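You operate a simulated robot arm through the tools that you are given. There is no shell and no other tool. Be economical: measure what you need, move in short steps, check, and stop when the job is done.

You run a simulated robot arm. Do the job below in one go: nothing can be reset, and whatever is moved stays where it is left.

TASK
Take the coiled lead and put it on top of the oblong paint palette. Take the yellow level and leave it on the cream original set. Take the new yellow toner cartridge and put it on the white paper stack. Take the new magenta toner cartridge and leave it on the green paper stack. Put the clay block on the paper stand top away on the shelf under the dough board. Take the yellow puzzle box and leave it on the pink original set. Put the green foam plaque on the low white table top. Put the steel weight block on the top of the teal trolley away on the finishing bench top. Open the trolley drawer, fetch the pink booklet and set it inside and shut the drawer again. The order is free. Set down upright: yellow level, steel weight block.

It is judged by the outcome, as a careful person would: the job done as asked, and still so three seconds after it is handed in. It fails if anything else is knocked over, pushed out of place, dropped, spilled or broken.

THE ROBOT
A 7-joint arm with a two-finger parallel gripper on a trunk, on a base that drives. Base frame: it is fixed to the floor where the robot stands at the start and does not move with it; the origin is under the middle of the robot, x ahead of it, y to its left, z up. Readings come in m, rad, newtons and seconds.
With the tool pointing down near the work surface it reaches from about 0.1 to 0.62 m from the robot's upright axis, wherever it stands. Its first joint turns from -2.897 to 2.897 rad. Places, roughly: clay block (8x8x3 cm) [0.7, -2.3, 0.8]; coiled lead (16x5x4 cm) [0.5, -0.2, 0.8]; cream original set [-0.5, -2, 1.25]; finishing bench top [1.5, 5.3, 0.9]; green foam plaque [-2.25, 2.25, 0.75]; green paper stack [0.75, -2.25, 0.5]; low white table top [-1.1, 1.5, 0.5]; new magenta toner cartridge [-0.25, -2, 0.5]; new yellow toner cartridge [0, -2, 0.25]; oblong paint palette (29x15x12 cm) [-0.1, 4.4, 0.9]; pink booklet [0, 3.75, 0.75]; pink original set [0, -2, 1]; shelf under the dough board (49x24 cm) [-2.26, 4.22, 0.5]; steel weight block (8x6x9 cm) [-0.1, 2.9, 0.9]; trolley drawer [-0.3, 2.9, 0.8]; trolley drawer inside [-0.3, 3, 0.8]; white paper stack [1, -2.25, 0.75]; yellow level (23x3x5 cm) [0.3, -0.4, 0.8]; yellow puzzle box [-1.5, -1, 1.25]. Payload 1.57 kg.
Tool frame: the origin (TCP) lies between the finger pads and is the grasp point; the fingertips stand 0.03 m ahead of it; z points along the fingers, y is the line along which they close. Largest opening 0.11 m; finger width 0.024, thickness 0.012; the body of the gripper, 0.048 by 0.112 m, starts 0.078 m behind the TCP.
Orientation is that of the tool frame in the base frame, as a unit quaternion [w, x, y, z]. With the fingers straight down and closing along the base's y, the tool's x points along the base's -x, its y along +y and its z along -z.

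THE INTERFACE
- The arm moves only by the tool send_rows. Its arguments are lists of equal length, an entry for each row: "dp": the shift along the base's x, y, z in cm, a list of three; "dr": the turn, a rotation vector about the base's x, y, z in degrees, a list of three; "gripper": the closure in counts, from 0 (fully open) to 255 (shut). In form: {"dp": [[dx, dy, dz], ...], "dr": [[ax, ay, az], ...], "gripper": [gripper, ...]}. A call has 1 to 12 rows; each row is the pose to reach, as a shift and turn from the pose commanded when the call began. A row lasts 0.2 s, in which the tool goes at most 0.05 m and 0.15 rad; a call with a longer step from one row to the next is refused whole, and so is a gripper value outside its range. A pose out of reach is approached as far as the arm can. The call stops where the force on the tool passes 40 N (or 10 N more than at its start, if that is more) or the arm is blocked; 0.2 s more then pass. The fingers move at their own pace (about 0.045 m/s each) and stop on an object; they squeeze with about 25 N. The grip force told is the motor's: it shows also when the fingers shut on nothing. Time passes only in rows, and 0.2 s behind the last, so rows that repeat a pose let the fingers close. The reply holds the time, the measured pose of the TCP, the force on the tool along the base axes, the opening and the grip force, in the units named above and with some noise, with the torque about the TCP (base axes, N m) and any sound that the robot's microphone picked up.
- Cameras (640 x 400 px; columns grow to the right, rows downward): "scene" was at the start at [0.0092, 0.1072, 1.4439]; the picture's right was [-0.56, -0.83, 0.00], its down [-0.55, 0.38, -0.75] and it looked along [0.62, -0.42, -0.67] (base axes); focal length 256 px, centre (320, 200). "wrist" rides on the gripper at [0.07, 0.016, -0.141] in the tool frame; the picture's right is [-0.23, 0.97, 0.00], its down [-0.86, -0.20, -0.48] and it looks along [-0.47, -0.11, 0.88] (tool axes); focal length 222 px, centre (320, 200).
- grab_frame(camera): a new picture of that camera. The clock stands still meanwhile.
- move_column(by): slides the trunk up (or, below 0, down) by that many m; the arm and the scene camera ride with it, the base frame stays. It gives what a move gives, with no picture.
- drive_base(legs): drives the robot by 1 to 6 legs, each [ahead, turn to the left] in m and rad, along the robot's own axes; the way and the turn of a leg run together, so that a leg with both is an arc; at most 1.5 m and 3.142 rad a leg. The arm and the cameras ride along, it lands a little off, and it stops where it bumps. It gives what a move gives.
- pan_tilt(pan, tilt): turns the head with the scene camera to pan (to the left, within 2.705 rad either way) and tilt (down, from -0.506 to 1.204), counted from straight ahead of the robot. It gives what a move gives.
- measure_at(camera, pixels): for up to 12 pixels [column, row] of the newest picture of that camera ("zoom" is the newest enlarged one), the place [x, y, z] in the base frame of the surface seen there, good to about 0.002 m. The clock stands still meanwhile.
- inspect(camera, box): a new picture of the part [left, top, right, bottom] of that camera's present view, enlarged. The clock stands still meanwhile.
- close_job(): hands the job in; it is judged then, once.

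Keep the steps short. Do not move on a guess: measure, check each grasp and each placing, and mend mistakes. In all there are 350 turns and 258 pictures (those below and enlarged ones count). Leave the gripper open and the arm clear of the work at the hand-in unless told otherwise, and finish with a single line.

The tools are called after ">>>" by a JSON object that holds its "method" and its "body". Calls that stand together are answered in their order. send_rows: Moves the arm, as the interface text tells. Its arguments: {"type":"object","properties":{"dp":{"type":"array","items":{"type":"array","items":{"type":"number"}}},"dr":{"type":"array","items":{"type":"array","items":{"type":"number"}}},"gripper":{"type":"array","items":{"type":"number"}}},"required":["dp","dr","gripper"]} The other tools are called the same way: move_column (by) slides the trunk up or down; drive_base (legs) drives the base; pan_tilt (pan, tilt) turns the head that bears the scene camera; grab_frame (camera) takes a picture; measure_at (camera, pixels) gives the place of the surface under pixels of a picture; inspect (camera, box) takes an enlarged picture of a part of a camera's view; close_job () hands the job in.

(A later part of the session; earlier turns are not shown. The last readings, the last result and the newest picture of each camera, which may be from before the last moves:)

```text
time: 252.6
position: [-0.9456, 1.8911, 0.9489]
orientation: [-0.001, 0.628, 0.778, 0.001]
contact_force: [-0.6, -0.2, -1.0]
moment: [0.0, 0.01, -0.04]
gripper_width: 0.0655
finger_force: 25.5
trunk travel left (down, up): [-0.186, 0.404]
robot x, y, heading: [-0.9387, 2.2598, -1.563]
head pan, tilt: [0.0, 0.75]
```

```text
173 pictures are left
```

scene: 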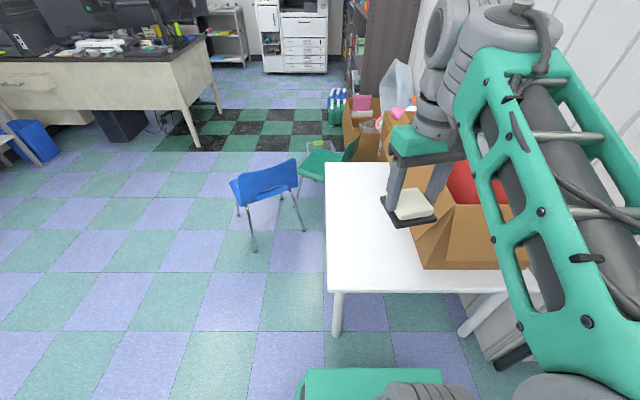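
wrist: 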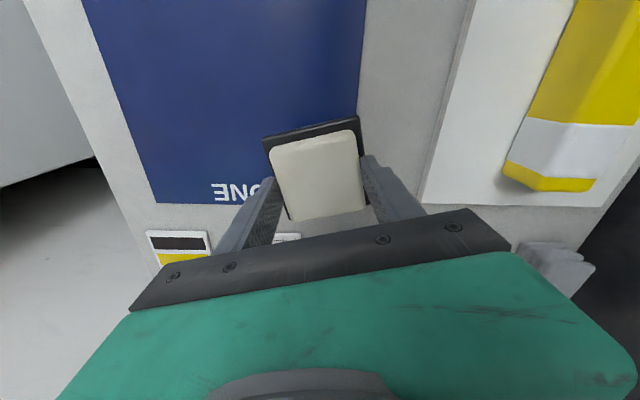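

The table strip is free. I'll square the tool up, lower the trunk, and set the clay at about (-0.92,1.72).

>>> {"method": "move_column", "body": {"by": -0.18}}

>>> {"method": "send_rows", "body": {"dp": [[0.5, -3, -1], [1, -6, -3], [1.8, -10, -6], [2.3, -14, -9], [2.3, -17, -12], [2.3, -17, -16], [2.3, -17, -18]], "dr": [[0, 0, -3], [0, 0, -6], [0, 0, -9], [0, 0, -12.3], [0, 0, -12.3], [0, 0, -12.3], [0, 0, -12.3]], "gripper": [255, 255, 255, 255, 255, 255, 255]}}

>>> {"method": "inspect", "body": {"camera": "scene", "box": [300, 130, 500, 300]}}

```text
time: 254.6
position: [-0.9465, 1.8915, 0.7678]
orientation: [-0.001, 0.627, 0.779, 0.0]
contact_force: [0.0, 0.5, -1.8]
moment: [0.0, 0.05, 0.0]
gripper_width: 0.0653
finger_force: 25.2
trunk travel left (down, up): [-0.006, 0.584]
robot x, y, heading: [-0.9371, 2.2541, -1.568]
head pan, tilt: [0.0, 0.75]
```

```text
refused: row 3 steps farther than a row can; nothing moved
```

```text
2.35 times, centred on (400, 215) of scene
```

zoom: 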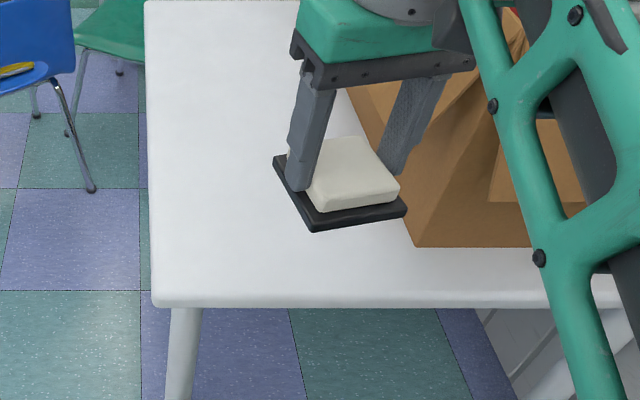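

>>> {"method": "send_rows", "body": {"dp": [[0.5, -3, -1], [1, -6, -3], [1.8, -9, -6], [2.3, -12, -9], [2.3, -15, -12], [2.3, -17, -15], [2.3, -17, -18]], "dr": [[0, 0, -3], [0, 0, -6], [0, 0, -9], [0, 0, -12.3], [0, 0, -12.3], [0, 0, -12.3], [0, 0, -12.3]], "gripper": [255, 255, 255, 255, 255, 255, 255]}}

>>> {"method": "inspect", "body": {"camera": "scene", "box": [300, 100, 500, 300]}}

```text
time: 256.1
position: [-0.9243, 1.72, 0.5894]
orientation: [-0.001, 0.708, 0.707, 0.001]
contact_force: [-0.2, 0.6, -1.6]
moment: [-0.03, 0.0, -0.01]
gripper_width: 0.0655
finger_force: 25.2
trunk travel left (down, up): [-0.006, 0.584]
robot x, y, heading: [-0.9383, 2.2595, -1.567]
head pan, tilt: [0.0, 0.75]
```

```text
2.00 times, centred on (400, 200) of scene
```

zoom: 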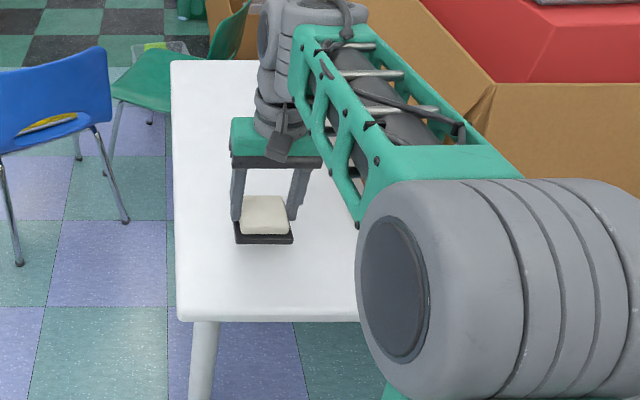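

>>> {"method": "send_rows", "body": {"dp": [[0, 0, -2], [0, 0, -3.3], [0, 0, -3.8]], "dr": [[0, 0, 0], [0, 0, 0], [0, 0, 0]], "gripper": [255, 255, 255]}}

>>> {"method": "send_rows", "body": {"dp": [[0, 0, -0.2], [0, 0, -0.2]], "dr": [[0, 0, 0], [0, 0, 0]], "gripper": [255, 255]}}

```text
time: 256.9
position: [-0.9239, 1.7207, 0.5509]
orientation: [-0.001, 0.707, 0.707, 0.0]
contact_force: [0.0, -0.7, -1.2]
moment: [0.0, -0.01, -0.03]
gripper_width: 0.0657
finger_force: 25.4
trunk travel left (down, up): [-0.006, 0.584]
robot x, y, heading: [-0.938, 2.253, -1.566]
head pan, tilt: [0.0, 0.75]
```

```text
time: 257.6
position: [-0.924, 1.7214, 0.5489]
orientation: [-0.001, 0.708, 0.707, 0.001]
contact_force: [0.3, 0.0, -1.3]
moment: [-0.02, 0.0, 0.02]
gripper_width: 0.0654
finger_force: 25.3
trunk travel left (down, up): [-0.006, 0.584]
robot x, y, heading: [-0.9337, 2.254, -1.565]
head pan, tilt: [0.0, 0.75]
```

>>> {"method": "send_rows", "body": {"dp": [[0, 0, -0.3], [0, 0, -0.3]], "dr": [[0, 0, 0], [0, 0, 0]], "gripper": [255, 255]}}

>>> {"method": "inspect", "body": {"camera": "scene", "box": [340, 170, 420, 240]}}

```text
time: 258.1
position: [-0.9261, 1.721, 0.5476]
orientation: [-0.001, 0.708, 0.707, 0.001]
contact_force: [0.0, 0.3, -1.1]
moment: [-0.02, -0.03, -0.03]
gripper_width: 0.0658
finger_force: 24.7
trunk travel left (down, up): [-0.006, 0.584]
robot x, y, heading: [-0.934, 2.2537, -1.57]
head pan, tilt: [0.0, 0.75]
```

```text
5.71 times, centred on (380, 205) of scene
```

zoom: 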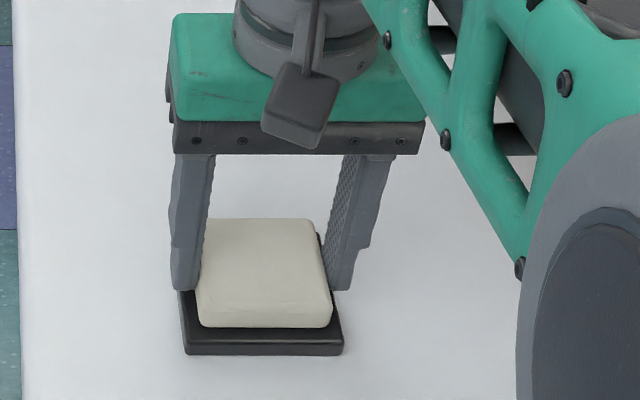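

>>> {"method": "send_rows", "body": {"dp": [[0, 0, -0.2], [0, 0, -0.4]], "dr": [[0, 0, 0], [0, 0, 0]], "gripper": [255, 255]}}

```text
time: 258.8
position: [-0.9242, 1.7204, 0.546]
orientation: [0.002, 0.708, 0.706, -0.001]
contact_force: [-3.6, 2.2, 20.4]
moment: [0.08, 0.19, 0.05]
gripper_width: 0.0657
finger_force: 25.1
trunk travel left (down, up): [-0.006, 0.584]
robot x, y, heading: [-0.9364, 2.2565, -1.57]
head pan, tilt: [0.0, 0.75]
```

Contact at z 0.546. I'll ease 1 mm, open and rise clear, then pitch the tool forward by 55°.

>>> {"method": "send_rows", "body": {"dp": [[0, 0, 0.2], [0, 0, 0.2], [0, 0, 0.2], [0, 0, 3], [0, 0, 7], [0, 0, 11]], "dr": [[0, 0, 0], [0, 0, 0], [0, 0, 0], [0, 0, 0], [0, 0, 0], [0, 0, 0]], "gripper": [255, 60, 0, 0, 0, 0]}}

>>> {"method": "send_rows", "body": {"dp": [[0, 1, 0], [0, 2, 0], [0, 3, 0], [0, 4, 0], [0, 5, 0], [0, 6, 0], [0, 6, 0]], "dr": [[-8, 0, 0], [-16, 0, 0], [-24, 0, 0], [-32, 0, 0], [-40, 0, 0], [-48, 0, 0], [-55, 0, 0]], "gripper": [0, 0, 0, 0, 0, 0, 0]}}

>>> {"method": "grab_frame", "body": {"camera": "wrist"}}

>>> {"method": "inspect", "body": {"camera": "scene", "box": [300, 100, 500, 300]}}

```text
time: 260.1
position: [-0.926, 1.7203, 0.6502]
orientation: [-0.001, 0.707, 0.707, 0.0]
contact_force: [-0.4, -0.9, -0.3]
moment: [0.03, 0.02, -0.02]
gripper_width: 0.1101
finger_force: 0.0
trunk travel left (down, up): [-0.006, 0.584]
robot x, y, heading: [-0.9316, 2.2578, -1.564]
head pan, tilt: [0.0, 0.75]
```

```text
time: 261.9
position: [-0.9282, 1.7778, 0.6003]
orientation: [0.285, 0.648, 0.643, -0.294]
contact_force: [0.3, -0.8, 0.0]
moment: [0.02, 0.01, 0.01]
gripper_width: 0.1102
finger_force: 0.0
trunk travel left (down, up): [-0.006, 0.584]
robot x, y, heading: [-0.9374, 2.2569, -1.566]
head pan, tilt: [0.0, 0.75]
stopped in row 7: the arm was blocked; the commanded pose is now the measured one
```

```text
169 pictures are left
```

wrist: 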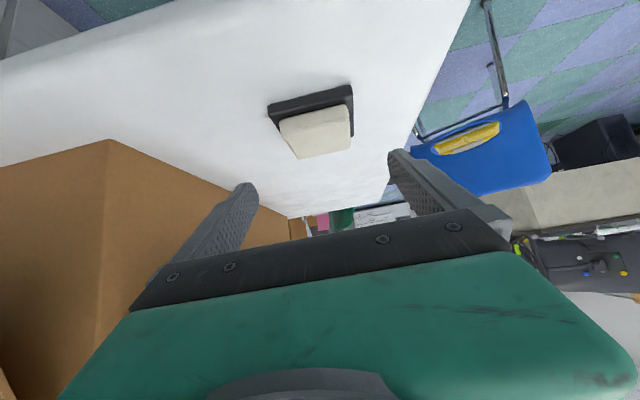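

```text
2.00 times, centred on (400, 200) of scene
```

zoom: 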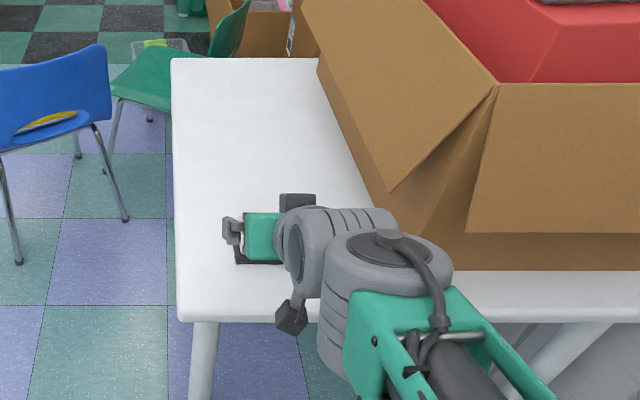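

Pitch reached 42° below horizontal, then the arm met its own body. I'll raise a bit, back the base 0.12 m and reach out instead.

>>> {"method": "send_rows", "body": {"dp": [[0, 0, 3]], "dr": [[0, 0, 0]], "gripper": [0]}}

>>> {"method": "drive_base", "body": {"legs": [[-0.12, 0]]}}

>>> {"method": "send_rows", "body": {"dp": [[0, -4, 0], [0, -8, 0], [0, -8, 0]], "dr": [[-2, 0, 0], [-6, 0, 0], [-8, 0, 0]], "gripper": [0, 0, 0]}}

>>> {"method": "grab_frame", "body": {"camera": "wrist"}}

```text
time: 262.4
position: [-0.9298, 1.7803, 0.6117]
orientation: [0.273, 0.652, 0.649, -0.281]
contact_force: [0.6, -0.1, -0.6]
moment: [0.0, 0.01, -0.04]
gripper_width: 0.1104
finger_force: 0.1
trunk travel left (down, up): [-0.006, 0.584]
robot x, y, heading: [-0.9355, 2.256, -1.565]
head pan, tilt: [0.0, 0.75]
```

```text
time: 263.6
position: [-0.9291, 1.8986, 0.6108]
orientation: [0.272, 0.652, 0.649, -0.282]
contact_force: [-0.3, 0.6, 0.2]
moment: [0.01, 0.02, -0.01]
gripper_width: 0.1099
finger_force: 0.1
trunk travel left (down, up): [-0.006, 0.584]
robot x, y, heading: [-0.9384, 2.3759, -1.563]
head pan, tilt: [0.0, 0.75]
```

```text
time: 264.4
position: [-0.929, 1.8208, 0.6151]
orientation: [0.321, 0.629, 0.626, -0.329]
contact_force: [-0.1, -0.2, -0.6]
moment: [-0.01, 0.02, 0.01]
gripper_width: 0.1103
finger_force: 0.0
trunk travel left (down, up): [-0.006, 0.584]
robot x, y, heading: [-0.9384, 2.3768, -1.563]
head pan, tilt: [0.0, 0.75]
```

```text
167 pictures are left
```

wrist: 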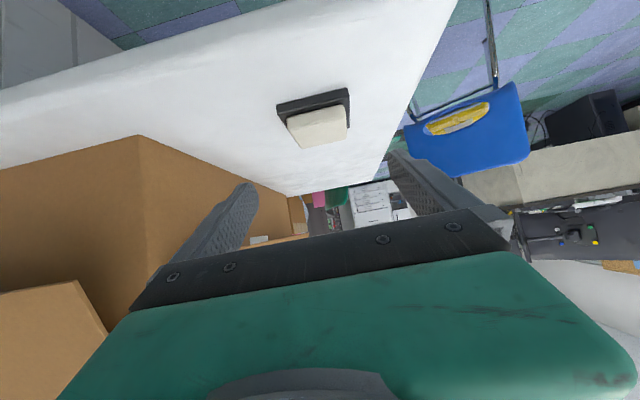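

Now at 35° below horizontal. Measuring the clay's corners.

>>> {"method": "inspect", "body": {"camera": "wrist", "box": [260, 70, 370, 160]}}

>>> {"method": "measure_at", "body": {"camera": "zoom", "pixels": [[165, 245], [330, 215], [340, 310], [205, 345], [250, 270], [120, 190], [415, 110], [125, 225], [330, 270], [415, 180]]}}

```text
4.44 times, centred on (315, 115) of wrist
```

zoom: 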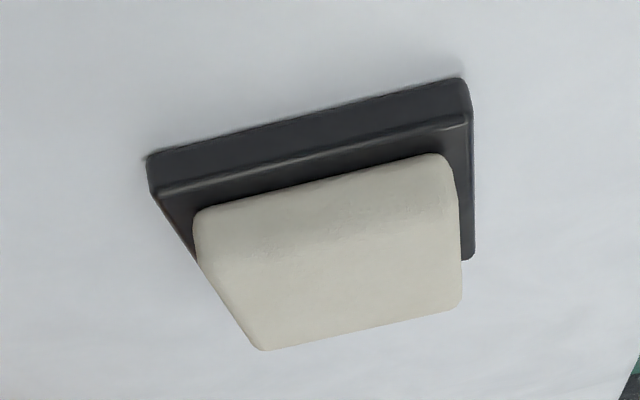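

```text
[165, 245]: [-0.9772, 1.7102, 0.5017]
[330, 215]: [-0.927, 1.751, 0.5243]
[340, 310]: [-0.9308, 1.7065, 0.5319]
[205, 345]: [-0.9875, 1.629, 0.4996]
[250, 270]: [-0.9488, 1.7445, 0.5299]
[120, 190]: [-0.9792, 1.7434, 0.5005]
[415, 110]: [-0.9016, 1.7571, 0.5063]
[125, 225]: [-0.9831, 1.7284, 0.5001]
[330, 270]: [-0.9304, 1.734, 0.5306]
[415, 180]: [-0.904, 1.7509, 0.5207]
```

>>> {"method": "send_rows", "body": {"dp": [[0.1, -2.5, -2.2], [0.1, -5, -4.4], [0.1, -7, -6], [0.1, -8, -6.9], [0.1, -8, -6.9]], "dr": [[0, 0, 0], [0, 0, 0], [0, 0, 0], [0, 0, 0], [0, 0, 0]], "gripper": [0, 0, 0, 0, 0]}}

>>> {"method": "inspect", "body": {"camera": "wrist", "box": [200, 60, 440, 240]}}

```text
time: 265.6
position: [-0.926, 1.7433, 0.5439]
orientation: [0.32, 0.63, 0.627, -0.329]
contact_force: [-0.1, -0.7, -0.2]
moment: [0.02, 0.0, -0.03]
gripper_width: 0.1099
finger_force: 0.1
trunk travel left (down, up): [-0.006, 0.584]
robot x, y, heading: [-0.9363, 2.3764, -1.565]
head pan, tilt: [0.0, 0.75]
```

```text
2.22 times, centred on (320, 150) of wrist
```

zoom: 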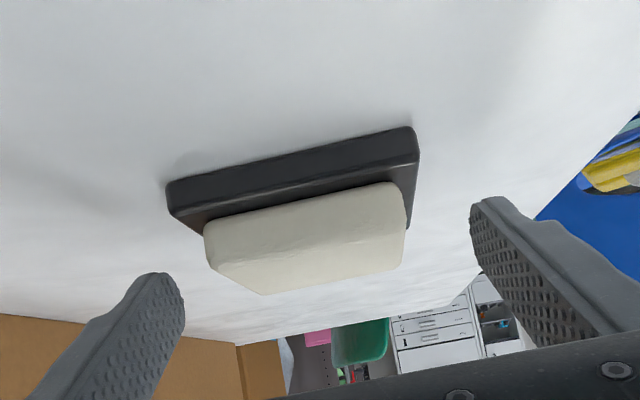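

>>> {"method": "send_rows", "body": {"dp": [[0, 0, 0], [0, 0, 0], [0, 0, 0], [0, 0, 0], [0, 0, 0]], "dr": [[0, 0, 0], [0, 0, 0], [0, 0, 0], [0, 0, 0], [0, 0, 0]], "gripper": [255, 255, 255, 255, 255]}}

>>> {"method": "inspect", "body": {"camera": "wrist", "box": [200, 60, 440, 240]}}

```text
time: 266.8
position: [-0.9273, 1.7436, 0.5428]
orientation: [0.32, 0.63, 0.626, -0.329]
contact_force: [-0.6, 0.0, 0.8]
moment: [-0.01, -0.07, 0.05]
gripper_width: 0.0653
finger_force: 25.7
trunk travel left (down, up): [-0.006, 0.584]
robot x, y, heading: [-0.936, 2.3785, -1.566]
head pan, tilt: [0.0, 0.75]
```

```text
2.22 times, centred on (320, 150) of wrist
```

zoom: 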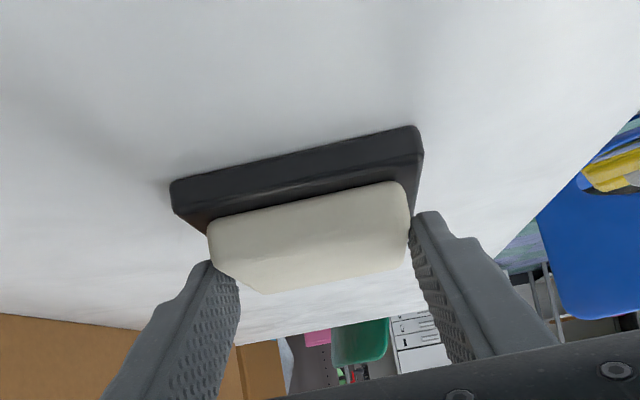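

Width 0.065: the clay's sides are held with the tilted tool. Lifting to check.

>>> {"method": "send_rows", "body": {"dp": [[0, 0, 1], [0, 0, 3], [0, 0, 6]], "dr": [[0, 0, 0], [0, 0, 0], [0, 0, 0]], "gripper": [255, 255, 255]}}

>>> {"method": "inspect", "body": {"camera": "scene", "box": [280, 100, 480, 300]}}

>>> {"method": "inspect", "body": {"camera": "wrist", "box": [200, 60, 440, 240]}}

```text
time: 267.6
position: [-0.9286, 1.743, 0.6038]
orientation: [0.319, 0.631, 0.626, -0.329]
contact_force: [0.1, -0.1, -1.9]
moment: [0.04, -0.03, -0.02]
gripper_width: 0.0654
finger_force: 24.9
trunk travel left (down, up): [-0.006, 0.584]
robot x, y, heading: [-0.9398, 2.3741, -1.56]
head pan, tilt: [0.0, 0.75]
```

```text
2.00 times, centred on (380, 200) of scene
```

zoom: 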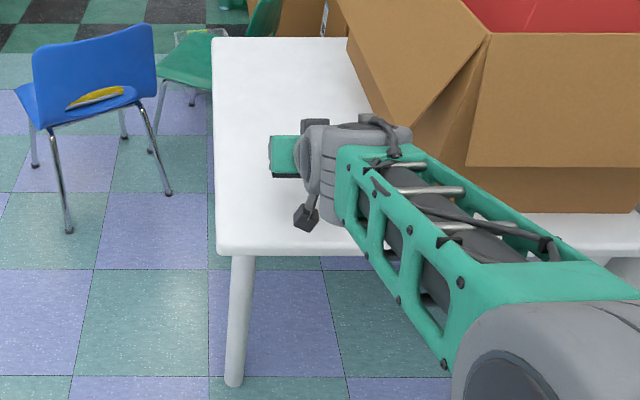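

```text
2.22 times, centred on (320, 150) of wrist
```

zoom: 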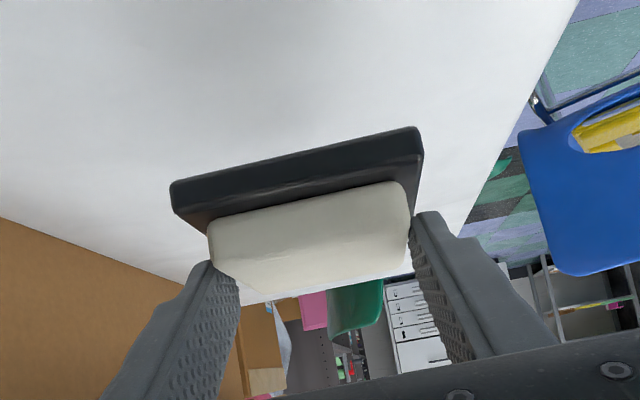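

Held firmly. I'll raise, then look north along the aisle before reversing that way.

>>> {"method": "send_rows", "body": {"dp": [[0, 2, 4], [0, 3, 8], [0, 3, 11]], "dr": [[0, 0, 0], [0, 0, 0], [0, 0, 0]], "gripper": [255, 255, 255]}}

>>> {"method": "pan_tilt", "body": {"pan": -2.6, "tilt": 0.5}}

>>> {"method": "grab_frame", "body": {"camera": "scene"}}

>>> {"method": "measure_at", "body": {"camera": "scene", "pixels": [[200, 200], [300, 200], [100, 200], [400, 200], [500, 200], [560, 200], [320, 300], [450, 300], [200, 150], [300, 150], [420, 150], [150, 250]]}}

```text
time: 268.4
position: [-0.9268, 1.7743, 0.7151]
orientation: [0.32, 0.63, 0.627, -0.329]
contact_force: [-0.3, 0.2, -2.6]
moment: [0.04, 0.02, -0.01]
gripper_width: 0.0655
finger_force: 25.1
trunk travel left (down, up): [-0.006, 0.584]
robot x, y, heading: [-0.9375, 2.3762, -1.563]
head pan, tilt: [0.0, 0.75]
```

```text
time: 270.7
position: [-0.9268, 1.7726, 0.7144]
orientation: [0.32, 0.63, 0.627, -0.328]
contact_force: [-0.4, -1.0, -2.2]
moment: [0.02, 0.01, -0.02]
gripper_width: 0.0656
finger_force: 25.0
trunk travel left (down, up): [-0.006, 0.584]
robot x, y, heading: [-0.9364, 2.3739, -1.563]
head pan, tilt: [-2.601, 0.499]
```

```text
161 pictures are left
```

scene: 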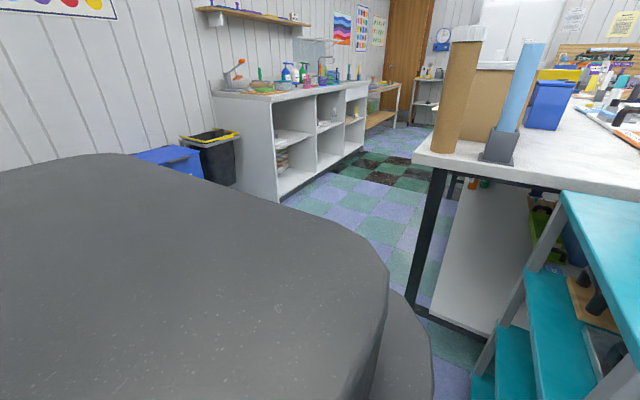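

```text
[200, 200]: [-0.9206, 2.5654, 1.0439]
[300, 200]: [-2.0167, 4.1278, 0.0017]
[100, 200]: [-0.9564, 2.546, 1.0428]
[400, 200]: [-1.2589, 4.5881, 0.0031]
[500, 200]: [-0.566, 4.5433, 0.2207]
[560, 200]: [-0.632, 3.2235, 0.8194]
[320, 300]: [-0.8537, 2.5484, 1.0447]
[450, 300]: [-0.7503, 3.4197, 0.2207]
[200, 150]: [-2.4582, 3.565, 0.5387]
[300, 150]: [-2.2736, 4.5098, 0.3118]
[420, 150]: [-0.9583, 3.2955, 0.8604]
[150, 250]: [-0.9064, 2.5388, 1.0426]
```

The paint table's corner is at (-0.96,3.30) and the shelf unit's face at x -2.09. I'll reverse along the aisle at x -1.38 up to y 4.2.

>>> {"method": "drive_base", "body": {"legs": [[0, 0.439], [-1.03, 0], [0, -0.447], [-0.92, 0]]}}

>>> {"method": "pan_tilt", "body": {"pan": -1.5, "tilt": 0.6}}

>>> {"method": "grab_frame", "body": {"camera": "scene"}}

```text
time: 282.9
position: [-1.3877, 3.6042, 0.7148]
orientation: [0.326, 0.618, 0.639, -0.322]
contact_force: [0.0, 0.2, -2.0]
moment: [0.02, -0.03, 0.03]
gripper_width: 0.0654
finger_force: 24.9
trunk travel left (down, up): [-0.006, 0.584]
robot x, y, heading: [-1.4224, 4.2049, -1.523]
head pan, tilt: [-2.601, 0.499]
```

```text
time: 284.3
position: [-1.3888, 3.6031, 0.7155]
orientation: [0.327, 0.617, 0.639, -0.323]
contact_force: [0.6, 0.2, -1.7]
moment: [0.06, -0.01, 0.01]
gripper_width: 0.0655
finger_force: 24.6
trunk travel left (down, up): [-0.006, 0.584]
robot x, y, heading: [-1.4264, 4.2032, -1.523]
head pan, tilt: [-1.499, 0.6]
```

```text
160 pictures are left
```

scene: 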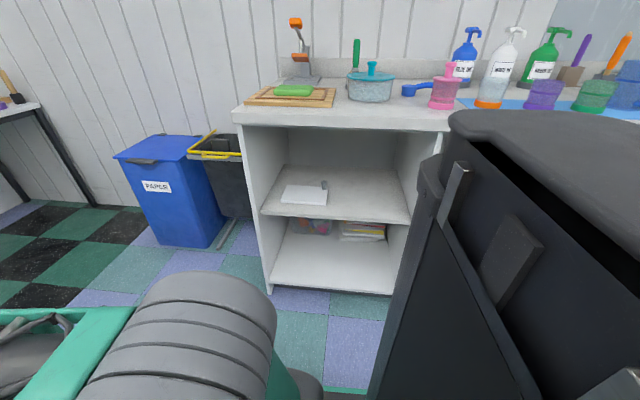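

>>> {"method": "measure_at", "body": {"camera": "scene", "pixels": [[262, 210], [408, 222], [350, 200], [300, 170], [390, 180], [303, 193], [322, 187], [240, 120], [430, 128], [340, 130], [340, 210], [250, 180]]}}

>>> {"method": "inspect", "body": {"camera": "scene", "box": [220, 70, 460, 300]}}

```text
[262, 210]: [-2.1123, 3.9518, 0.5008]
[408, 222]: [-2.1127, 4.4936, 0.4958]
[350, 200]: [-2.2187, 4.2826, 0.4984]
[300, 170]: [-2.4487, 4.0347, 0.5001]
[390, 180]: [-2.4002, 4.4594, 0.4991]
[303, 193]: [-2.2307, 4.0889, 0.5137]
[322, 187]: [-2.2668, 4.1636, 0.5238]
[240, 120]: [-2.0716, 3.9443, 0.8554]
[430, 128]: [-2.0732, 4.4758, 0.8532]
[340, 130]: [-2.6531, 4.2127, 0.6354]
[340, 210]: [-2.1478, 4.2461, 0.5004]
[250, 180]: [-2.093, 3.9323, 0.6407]
```

```text
1.74 times, centred on (340, 185) of scene
```

zoom: 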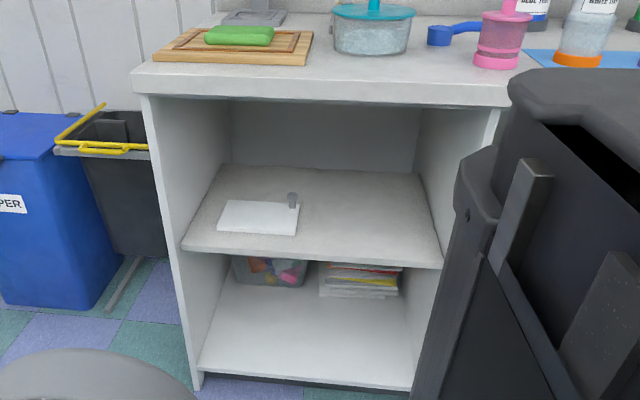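

The shelf is at z 0.50, x -2.11 inward, y 3.95–4.49, with a white tray on its left part. I'll aim for the free right part at y 4.33, turning in two stages to keep clear.

>>> {"method": "drive_base", "body": {"legs": [[0, -0.9], [-0.2, 0], [0, -0.72]]}}

>>> {"method": "pan_tilt", "body": {"pan": 0.1, "tilt": 0.6}}

>>> {"method": "grab_frame", "body": {"camera": "scene"}}

>>> {"method": "grab_frame", "body": {"camera": "wrist"}}

```text
time: 290.1
position: [-1.8762, 4.3373, 0.7141]
orientation: [-0.011, 0.888, -0.011, -0.459]
contact_force: [-0.1, 0.0, -2.6]
moment: [-0.01, -0.06, 0.02]
gripper_width: 0.0654
finger_force: 25.3
trunk travel left (down, up): [-0.006, 0.584]
robot x, y, heading: [-1.2745, 4.3367, 3.128]
head pan, tilt: [-1.499, 0.6]
```

```text
time: 291.8
position: [-1.8767, 4.3376, 0.7146]
orientation: [-0.011, 0.889, -0.012, -0.458]
contact_force: [-0.2, 0.1, -2.0]
moment: [-0.03, -0.03, 0.0]
gripper_width: 0.0651
finger_force: 24.5
trunk travel left (down, up): [-0.006, 0.584]
robot x, y, heading: [-1.274, 4.3346, 3.124]
head pan, tilt: [0.099, 0.6]
```

```text
158 pictures are left
```

scene: 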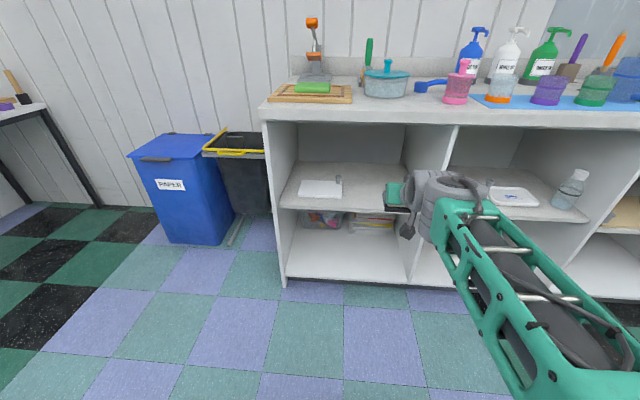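

```text
157 pictures are left
```

wrist: 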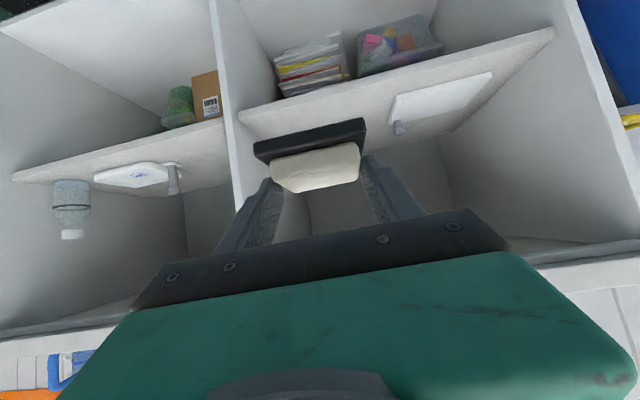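

I'll lower to z 0.585 here, in front of the cubby, and shift slightly toward its middle.

>>> {"method": "send_rows", "body": {"dp": [[0, -1, -4], [0, -2, -8], [0, -2, -12], [0, -2, -13]], "dr": [[0, 0, 0], [0, 0, 0], [0, 0, 0], [0, 0, 0]], "gripper": [255, 255, 255, 255]}}

>>> {"method": "drive_base", "body": {"legs": [[0.18, 0]]}}

>>> {"method": "grab_frame", "body": {"camera": "wrist"}}

>>> {"method": "grab_frame", "body": {"camera": "scene"}}

```text
time: 292.8
position: [-1.8767, 4.3154, 0.5858]
orientation: [-0.012, 0.888, -0.012, -0.459]
contact_force: [-0.6, 0.1, -1.6]
moment: [0.03, -0.04, -0.03]
gripper_width: 0.0653
finger_force: 25.2
trunk travel left (down, up): [-0.006, 0.584]
robot x, y, heading: [-1.2705, 4.3345, 3.126]
head pan, tilt: [0.099, 0.6]
```

```text
time: 294.3
position: [-2.0613, 4.3186, 0.5864]
orientation: [-0.011, 0.889, -0.012, -0.458]
contact_force: [0.7, 1.0, -2.0]
moment: [0.0, -0.04, -0.03]
gripper_width: 0.0653
finger_force: 25.2
trunk travel left (down, up): [-0.006, 0.584]
robot x, y, heading: [-1.4574, 4.3384, 3.125]
head pan, tilt: [0.099, 0.6]
```

```text
156 pictures are left
```

wrist: 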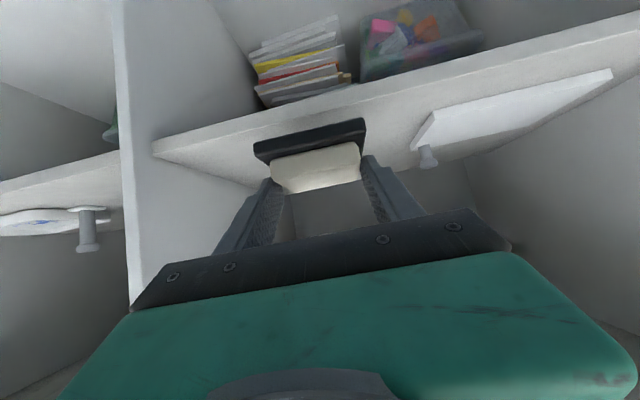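

```text
155 pictures are left
```

scene: 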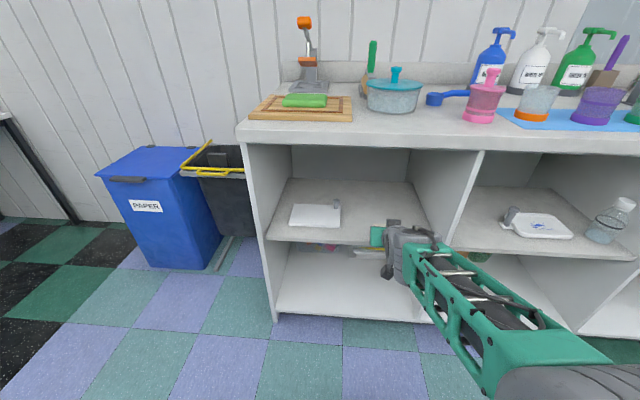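

>>> {"method": "drive_base", "body": {"legs": [[0.1, 0]]}}

>>> {"method": "send_rows", "body": {"dp": [[0, 0, -1.5], [0, 0, -3]], "dr": [[0, 0, 0], [0, 0, 0]], "gripper": [255, 255]}}

>>> {"method": "inspect", "body": {"camera": "wrist", "box": [200, 40, 480, 240]}}

```text
time: 295.5
position: [-2.1616, 4.3253, 0.5883]
orientation: [-0.013, 0.888, -0.014, -0.459]
contact_force: [-0.1, 0.0, -0.8]
moment: [-0.01, -0.04, -0.01]
gripper_width: 0.0654
finger_force: 25.2
trunk travel left (down, up): [-0.006, 0.584]
robot x, y, heading: [-1.5579, 4.3385, 3.12]
head pan, tilt: [0.099, 0.6]
```

```text
time: 296.1
position: [-2.1615, 4.3238, 0.557]
orientation: [-0.012, 0.888, -0.014, -0.459]
contact_force: [-0.4, 0.5, -1.2]
moment: [0.0, -0.04, -0.01]
gripper_width: 0.0654
finger_force: 24.9
trunk travel left (down, up): [-0.006, 0.584]
robot x, y, heading: [-1.5604, 4.3386, 3.121]
head pan, tilt: [0.099, 0.6]
```

```text
2.00 times, centred on (340, 140) of wrist
```

zoom: 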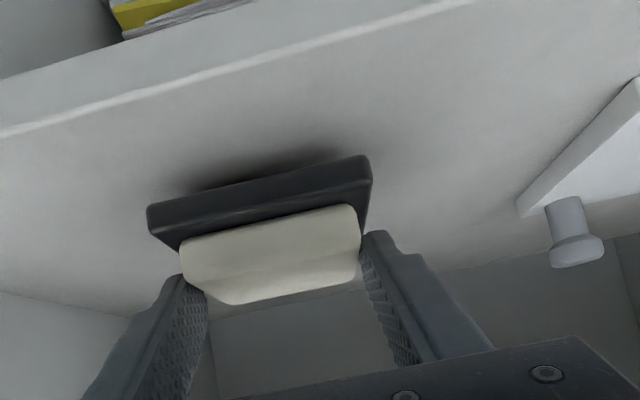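

Clear of everything. Lowering the last centimetre in small steps.

>>> {"method": "send_rows", "body": {"dp": [[0, 0, -0.5], [0, 0, -1.0]], "dr": [[0, 0, 0], [0, 0, 0]], "gripper": [255, 255]}}

>>> {"method": "send_rows", "body": {"dp": [[0, 0, -0.25], [0, 0, -0.4]], "dr": [[0, 0, 0], [0, 0, 0]], "gripper": [255, 255]}}

```text
time: 296.7
position: [-2.1618, 4.3237, 0.5468]
orientation: [-0.013, 0.888, -0.016, -0.459]
contact_force: [-0.4, 0.7, -1.2]
moment: [0.02, -0.03, -0.02]
gripper_width: 0.0653
finger_force: 25.1
trunk travel left (down, up): [-0.006, 0.584]
robot x, y, heading: [-1.5588, 4.3391, 3.119]
head pan, tilt: [0.099, 0.6]
```

```text
time: 297.3
position: [-2.1613, 4.3238, 0.5444]
orientation: [-0.013, 0.888, -0.014, -0.459]
contact_force: [0.8, -0.2, 1.3]
moment: [-0.14, 0.05, 0.05]
gripper_width: 0.0655
finger_force: 25.0
trunk travel left (down, up): [-0.006, 0.584]
robot x, y, heading: [-1.5547, 4.3394, 3.119]
head pan, tilt: [0.099, 0.6]
```

The weight has just gone off the tool. One more millimetre, then open and draw back along the tool axis.

>>> {"method": "send_rows", "body": {"dp": [[0, 0, -0.1], [0, 0, -0.1], [0, 0, -0.1], [0, 0, -0.1], [2, 0, 1.2], [4.5, 0, 3], [8, 0, 5], [12, 0, 6]], "dr": [[0, 0, 0], [0, 0, 0], [0, 0, 0], [0, 0, 0], [0, 0, 0], [0, 0, 0], [0, 0, 0], [0, 0, 0]], "gripper": [200, 100, 30, 0, 0, 0, 0, 0]}}

>>> {"method": "grab_frame", "body": {"camera": "wrist"}}

```text
time: 299.1
position: [-2.0444, 4.3226, 0.5982]
orientation: [-0.015, 0.894, -0.014, -0.448]
contact_force: [0.1, 0.1, 0.6]
moment: [0.0, 0.03, -0.01]
gripper_width: 0.1102
finger_force: 0.0
trunk travel left (down, up): [-0.006, 0.584]
robot x, y, heading: [-1.5592, 4.342, 3.12]
head pan, tilt: [0.099, 0.6]
```

```text
153 pictures are left
```

wrist: 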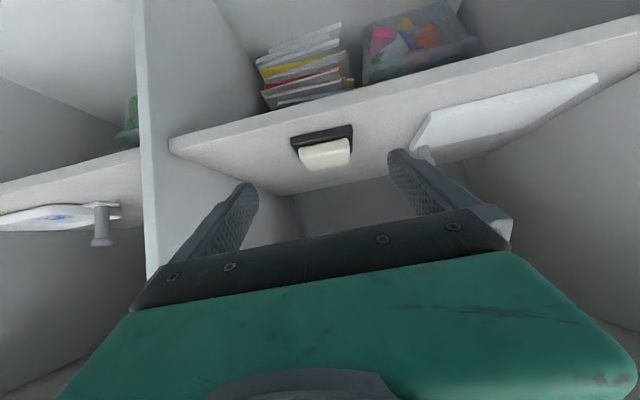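

The clay sits on the shelf. Next, the plaque: I'll back off, turn to face south and look at the black-legged table.

>>> {"method": "drive_base", "body": {"legs": [[-0.3, 0], [0, 1.59], [0.7, 0]]}}

>>> {"method": "pan_tilt", "body": {"pan": -0.45, "tilt": 0.55}}

>>> {"method": "grab_frame", "body": {"camera": "scene"}}

```text
time: 308.4
position: [-1.2368, 3.1551, 0.5994]
orientation: [0.313, 0.633, 0.629, -0.325]
contact_force: [0.0, 0.2, -0.7]
moment: [-0.02, -0.06, 0.03]
gripper_width: 0.11
finger_force: 0.0
trunk travel left (down, up): [-0.006, 0.584]
robot x, y, heading: [-1.2636, 3.6435, -1.569]
head pan, tilt: [0.099, 0.6]
```

```text
time: 309.3
position: [-1.2367, 3.1565, 0.5982]
orientation: [0.313, 0.633, 0.63, -0.323]
contact_force: [0.0, 0.1, -0.1]
moment: [0.01, -0.02, -0.03]
gripper_width: 0.1096
finger_force: 0.1
trunk travel left (down, up): [-0.006, 0.584]
robot x, y, heading: [-1.2632, 3.6387, -1.566]
head pan, tilt: [-0.45, 0.55]
```

```text
152 pictures are left
```

scene: 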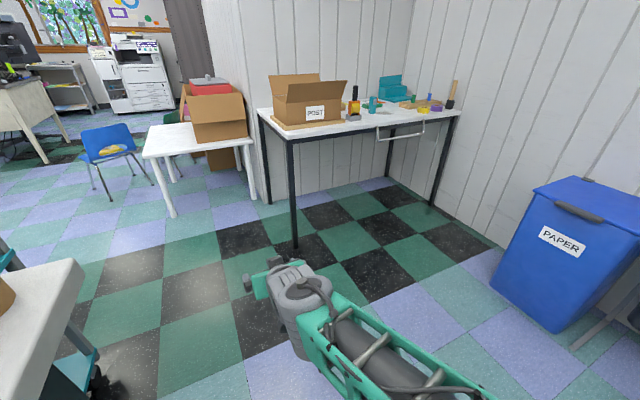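

>>> {"method": "inspect", "body": {"camera": "scene", "box": [255, 60, 475, 160]}}

>>> {"method": "measure_at", "body": {"camera": "zoom", "pixels": [[100, 220], [540, 160], [340, 140], [350, 125], [325, 130], [290, 150], [420, 130], [400, 90], [180, 100], [200, 190], [460, 130], [360, 215]]}}

```text
2.91 times, centred on (365, 110) of scene
```

zoom: 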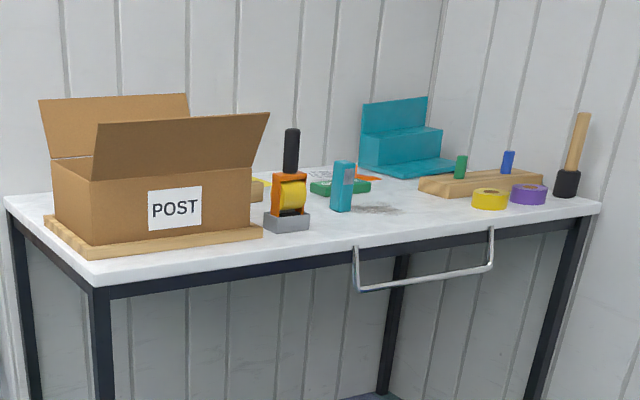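

```text
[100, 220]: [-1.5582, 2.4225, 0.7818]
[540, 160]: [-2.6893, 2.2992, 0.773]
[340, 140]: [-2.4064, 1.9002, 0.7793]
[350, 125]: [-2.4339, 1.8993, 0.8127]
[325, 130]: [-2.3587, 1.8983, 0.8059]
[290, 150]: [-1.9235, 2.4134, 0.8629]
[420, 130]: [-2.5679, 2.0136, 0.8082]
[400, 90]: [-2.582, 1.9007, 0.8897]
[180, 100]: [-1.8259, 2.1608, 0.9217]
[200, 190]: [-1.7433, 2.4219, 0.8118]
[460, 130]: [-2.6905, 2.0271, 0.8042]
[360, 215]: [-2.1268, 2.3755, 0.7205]
```

The green plaque is the small flat piece behind the teal object, around zoom (340,187). I'll enlarge it and measure its neighbours.

>>> {"method": "inspect", "body": {"camera": "scene", "box": [340, 90, 430, 150]}}

>>> {"method": "measure_at", "body": {"camera": "zoom", "pixels": [[180, 115], [160, 115], [260, 105], [150, 128], [230, 130], [225, 150], [180, 140], [210, 60], [240, 90], [70, 230], [215, 190], [300, 125]]}}

>>> {"method": "measure_at", "body": {"camera": "scene", "pixels": [[378, 125], [376, 140], [424, 130], [530, 200], [490, 285], [567, 330], [560, 185], [297, 245], [262, 112], [458, 112], [440, 205]]}}

```text
6.67 times, centred on (385, 120) of scene
```

zoom: 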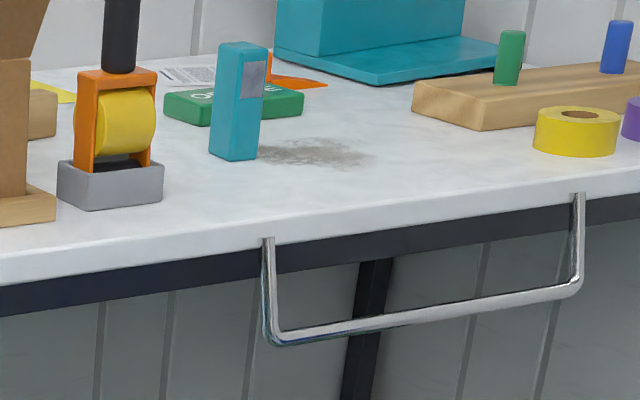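

```text
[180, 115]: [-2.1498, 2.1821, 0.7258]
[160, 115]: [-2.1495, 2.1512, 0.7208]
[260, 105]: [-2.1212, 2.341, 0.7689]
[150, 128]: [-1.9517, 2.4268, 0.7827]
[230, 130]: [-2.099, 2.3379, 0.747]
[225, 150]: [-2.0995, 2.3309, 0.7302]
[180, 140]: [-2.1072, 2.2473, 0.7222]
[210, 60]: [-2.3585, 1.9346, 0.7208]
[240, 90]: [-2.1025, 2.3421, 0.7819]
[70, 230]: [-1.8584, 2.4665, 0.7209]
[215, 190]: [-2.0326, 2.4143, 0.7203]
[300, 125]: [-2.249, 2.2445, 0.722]
```

```text
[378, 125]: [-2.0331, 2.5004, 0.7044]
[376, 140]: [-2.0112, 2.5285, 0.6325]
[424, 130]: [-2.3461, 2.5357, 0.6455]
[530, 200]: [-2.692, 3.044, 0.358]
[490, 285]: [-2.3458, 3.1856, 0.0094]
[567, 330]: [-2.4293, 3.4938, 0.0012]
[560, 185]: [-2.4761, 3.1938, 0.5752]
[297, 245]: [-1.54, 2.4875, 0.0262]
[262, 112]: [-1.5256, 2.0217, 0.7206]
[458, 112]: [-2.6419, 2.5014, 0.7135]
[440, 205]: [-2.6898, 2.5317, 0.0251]
```

The table top is at z 0.721, with the plaque near (-2.18,2.21), between the teal block and the tape dispenser. I'll raise the trunk, point the tool down, and drive to its north side.

>>> {"method": "move_column", "body": {"by": 0.22}}

>>> {"method": "send_rows", "body": {"dp": [[0, 1, 2], [0, 2, 4], [0, 3, 6], [0, 4, 8], [0, 5, 10], [0, 6, 12], [0, 7, 14], [0, 7, 15]], "dr": [[8, 0, 0], [16, 0, 0], [24, 0, 0], [32, 0, 0], [40, 0, 0], [48, 0, 0], [54, 0, 0], [54, 0, 0]], "gripper": [0, 0, 0, 0, 0, 0, 0, 0]}}

>>> {"method": "drive_base", "body": {"legs": [[0, -0.823], [1.01, 0], [0, 0.818]]}}

>>> {"method": "pan_tilt", "body": {"pan": 0.0, "tilt": 0.8}}

>>> {"method": "grab_frame", "body": {"camera": "scene"}}

```text
time: 311.6
position: [-1.2366, 3.1596, 0.8225]
orientation: [0.314, 0.633, 0.628, -0.327]
contact_force: [-0.1, -1.1, -0.2]
moment: [-0.04, -0.01, -0.02]
gripper_width: 0.1101
finger_force: 0.0
trunk travel left (down, up): [-0.226, 0.364]
robot x, y, heading: [-1.2673, 3.6389, -1.569]
head pan, tilt: [-0.45, 0.55]
```

```text
time: 313.4
position: [-1.2373, 3.2282, 0.9725]
orientation: [-0.007, 0.707, 0.707, -0.005]
contact_force: [0.5, -0.1, 0.0]
moment: [0.01, 0.03, 0.02]
gripper_width: 0.11
finger_force: 0.0
out of reach, approached as far as the arm can: row 7
trunk travel left (down, up): [-0.226, 0.364]
robot x, y, heading: [-1.2686, 3.6396, -1.569]
head pan, tilt: [-0.45, 0.55]
```

```text
time: 323.0
position: [-1.9933, 2.5253, 0.9731]
orientation: [-0.006, 0.711, 0.703, -0.006]
contact_force: [-0.7, -0.4, -0.2]
moment: [-0.01, -0.02, 0.02]
gripper_width: 0.11
finger_force: 0.1
trunk travel left (down, up): [-0.226, 0.364]
robot x, y, heading: [-2.0202, 2.941, -1.579]
head pan, tilt: [-0.45, 0.55]
```

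```text
time: 323.9
position: [-1.9933, 2.526, 0.9715]
orientation: [-0.007, 0.711, 0.703, -0.007]
contact_force: [-1.0, 0.4, 0.4]
moment: [-0.01, -0.03, 0.02]
gripper_width: 0.1099
finger_force: 0.1
trunk travel left (down, up): [-0.226, 0.364]
robot x, y, heading: [-2.017, 2.9382, -1.579]
head pan, tilt: [0.0, 0.799]
```

```text
149 pictures are left
```

scene: 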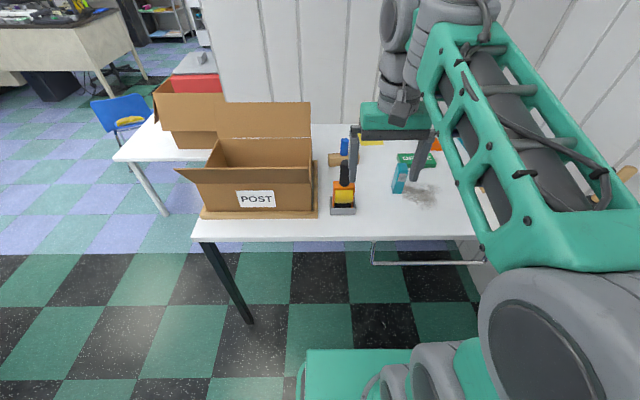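

>>> {"method": "drive_base", "body": {"legs": [[0.19, 0]]}}

>>> {"method": "send_rows", "body": {"dp": [[-4, -2, 0], [-8, -4, 0], [-12, -6, 0], [-16, -8, 0]], "dr": [[0, 0, 0], [0, 0, 0], [0, 0, 0], [0, 0, 0]], "gripper": [0, 0, 0, 0]}}

>>> {"method": "grab_frame", "body": {"camera": "wrist"}}

```text
time: 325.5
position: [-1.9925, 2.3365, 0.9716]
orientation: [-0.006, 0.709, 0.705, -0.006]
contact_force: [-0.9, 1.3, 0.4]
moment: [-0.03, 0.01, 0.0]
gripper_width: 0.1098
finger_force: 0.1
trunk travel left (down, up): [-0.226, 0.364]
robot x, y, heading: [-2.0176, 2.749, -1.571]
head pan, tilt: [0.0, 0.799]
```

```text
time: 326.5
position: [-2.152, 2.2564, 0.9701]
orientation: [-0.006, 0.708, 0.706, -0.007]
contact_force: [0.6, 0.4, 0.3]
moment: [-0.03, 0.04, -0.01]
gripper_width: 0.11
finger_force: 0.1
trunk travel left (down, up): [-0.226, 0.364]
robot x, y, heading: [-2.0157, 2.7499, -1.576]
head pan, tilt: [0.0, 0.799]
```

```text
148 pictures are left
```

wrist: 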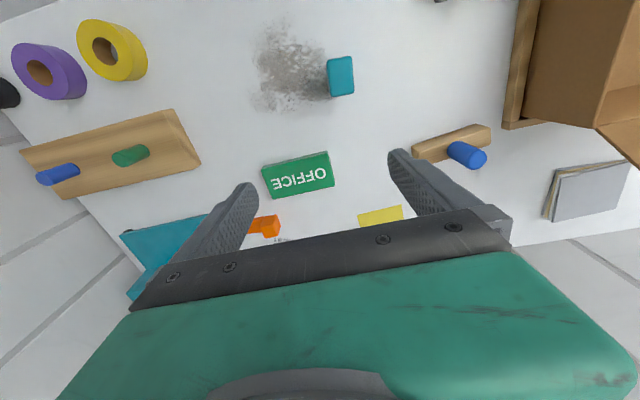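

The "OFFICE" plaque is clearly visible at (298,175). Measuring its corners and neighbours.

>>> {"method": "measure_at", "body": {"camera": "wrist", "pixels": [[266, 172], [327, 156], [332, 183], [270, 196], [298, 175], [262, 168], [340, 75], [340, 95], [262, 226], [270, 232], [380, 216], [420, 155]]}}

```text
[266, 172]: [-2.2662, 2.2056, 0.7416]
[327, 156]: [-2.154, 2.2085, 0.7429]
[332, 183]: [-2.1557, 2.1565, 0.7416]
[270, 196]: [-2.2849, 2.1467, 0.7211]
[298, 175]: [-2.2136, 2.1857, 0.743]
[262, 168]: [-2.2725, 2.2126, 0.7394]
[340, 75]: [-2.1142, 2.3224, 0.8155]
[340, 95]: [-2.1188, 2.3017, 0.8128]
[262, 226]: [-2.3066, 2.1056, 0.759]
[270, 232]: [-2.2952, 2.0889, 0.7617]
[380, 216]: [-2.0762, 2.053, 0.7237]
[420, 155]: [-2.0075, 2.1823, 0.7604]
```

The plaque spans x -2.27 to -2.152, y 2.152 to 2.212, top z 0.742. I'll turn the tool 90° so it closes along y, and centre over it.

>>> {"method": "send_rows", "body": {"dp": [[-0.6, -0.7, 0], [-1.2, -1.4, 0], [-1.8, -2.1, 0], [-2.4, -2.8, 0], [-3, -3.5, 0], [-3.6, -4.2, 0], [-4.2, -5, 0], [-4.8, -6, 0], [-5.4, -6.7, 0], [-6, -7.4, 0], [-6, -7.4, 0]], "dr": [[0, 0, 8.3], [0, 0, 16.6], [0, 0, 24.9], [0, 0, 33.2], [0, 0, 41.5], [0, 0, 49.8], [0, 0, 58.1], [0, 0, 66.4], [0, 0, 74.7], [0, 0, 83], [0, 0, 90]], "gripper": [0, 0, 0, 0, 0, 0, 0, 0, 0, 60, 60]}}

>>> {"method": "grab_frame", "body": {"camera": "wrist"}}

```text
time: 328.9
position: [-2.2128, 2.1823, 0.9722]
orientation: [-0.001, 0.002, 1.0, -0.008]
contact_force: [0.0, -0.8, 0.4]
moment: [-0.05, 0.01, 0.0]
gripper_width: 0.0844
finger_force: 0.0
trunk travel left (down, up): [-0.226, 0.364]
robot x, y, heading: [-2.0226, 2.7482, -1.574]
head pan, tilt: [0.0, 0.799]
```

```text
147 pictures are left
```

wrist: 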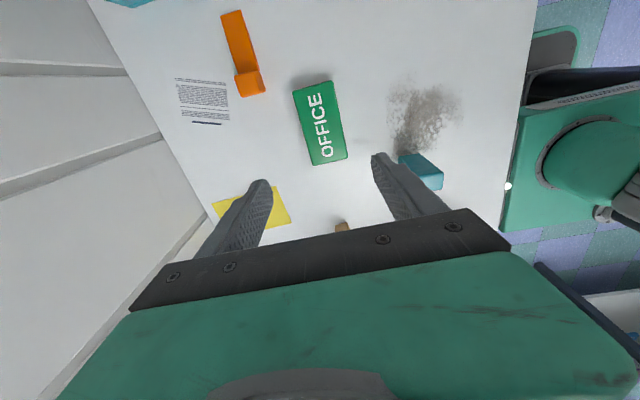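

>>> {"method": "send_rows", "body": {"dp": [[0, 0, -4.5], [0, 0, -9], [0, 0, -13.5], [0, 0, -17], [0, 0, -20], [0, 0, -21.7], [0, 0, -21.7]], "dr": [[0, 0, 0], [0, 0, 0], [0, 0, 0], [0, 0, 0], [0, 0, 0], [0, 0, 0], [0, 0, 0]], "gripper": [60, 60, 60, 60, 60, 60, 60]}}

>>> {"method": "grab_frame", "body": {"camera": "wrist"}}

```text
time: 330.5
position: [-2.2092, 2.1832, 0.755]
orientation: [-0.002, 0.002, 1.0, -0.009]
contact_force: [-0.8, 0.7, 0.1]
moment: [-0.01, -0.03, -0.01]
gripper_width: 0.0843
finger_force: 0.1
trunk travel left (down, up): [-0.226, 0.364]
robot x, y, heading: [-2.0159, 2.7515, -1.576]
head pan, tilt: [0.0, 0.799]
```

```text
146 pictures are left
```

wrist: 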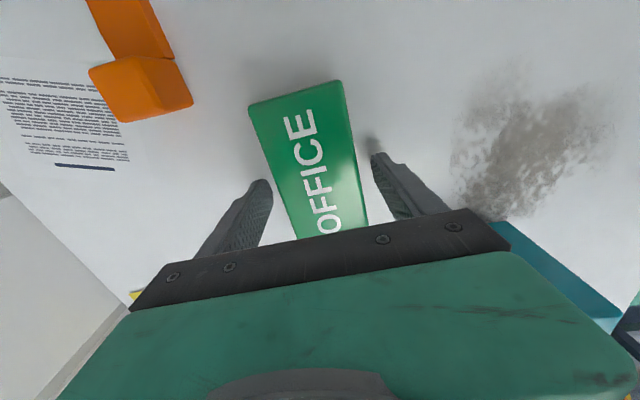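

The fingers straddle the plaque. Close and lift.

>>> {"method": "send_rows", "body": {"dp": [[0, 0, 0], [0, 0, 0], [0, 0, 0], [0, 0, 0], [0, 0, 1], [0, 0, 4], [0, 0, 8], [0, 0, 12], [0, 0, 16], [0, 0, 20]], "dr": [[0, 0, 0], [0, 0, 0], [0, 0, 0], [0, 0, 0], [0, 0, 0], [0, 0, 0], [0, 0, 0], [0, 0, 0], [0, 0, 0], [0, 0, 0]], "gripper": [255, 255, 255, 255, 255, 255, 255, 255, 255, 255]}}

>>> {"method": "grab_frame", "body": {"camera": "wrist"}}

```text
time: 332.7
position: [-2.2103, 2.1804, 0.9502]
orientation: [0.0, 0.003, 1.0, -0.008]
contact_force: [0.0, -0.3, 1.7]
moment: [-0.05, -0.01, -0.02]
gripper_width: 0.0641
finger_force: 24.8
trunk travel left (down, up): [-0.226, 0.364]
robot x, y, heading: [-2.0184, 2.7479, -1.576]
head pan, tilt: [0.0, 0.799]
```

```text
145 pictures are left
```

wrist: 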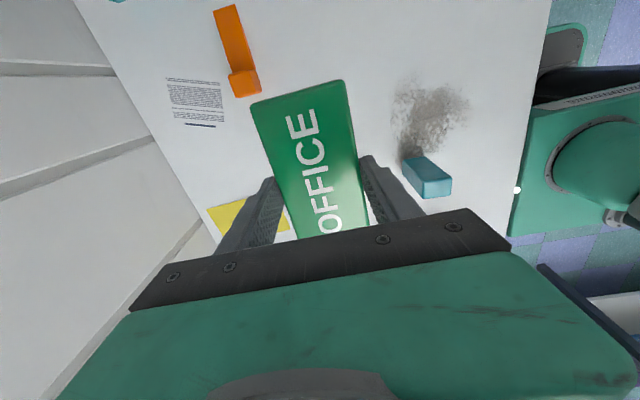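

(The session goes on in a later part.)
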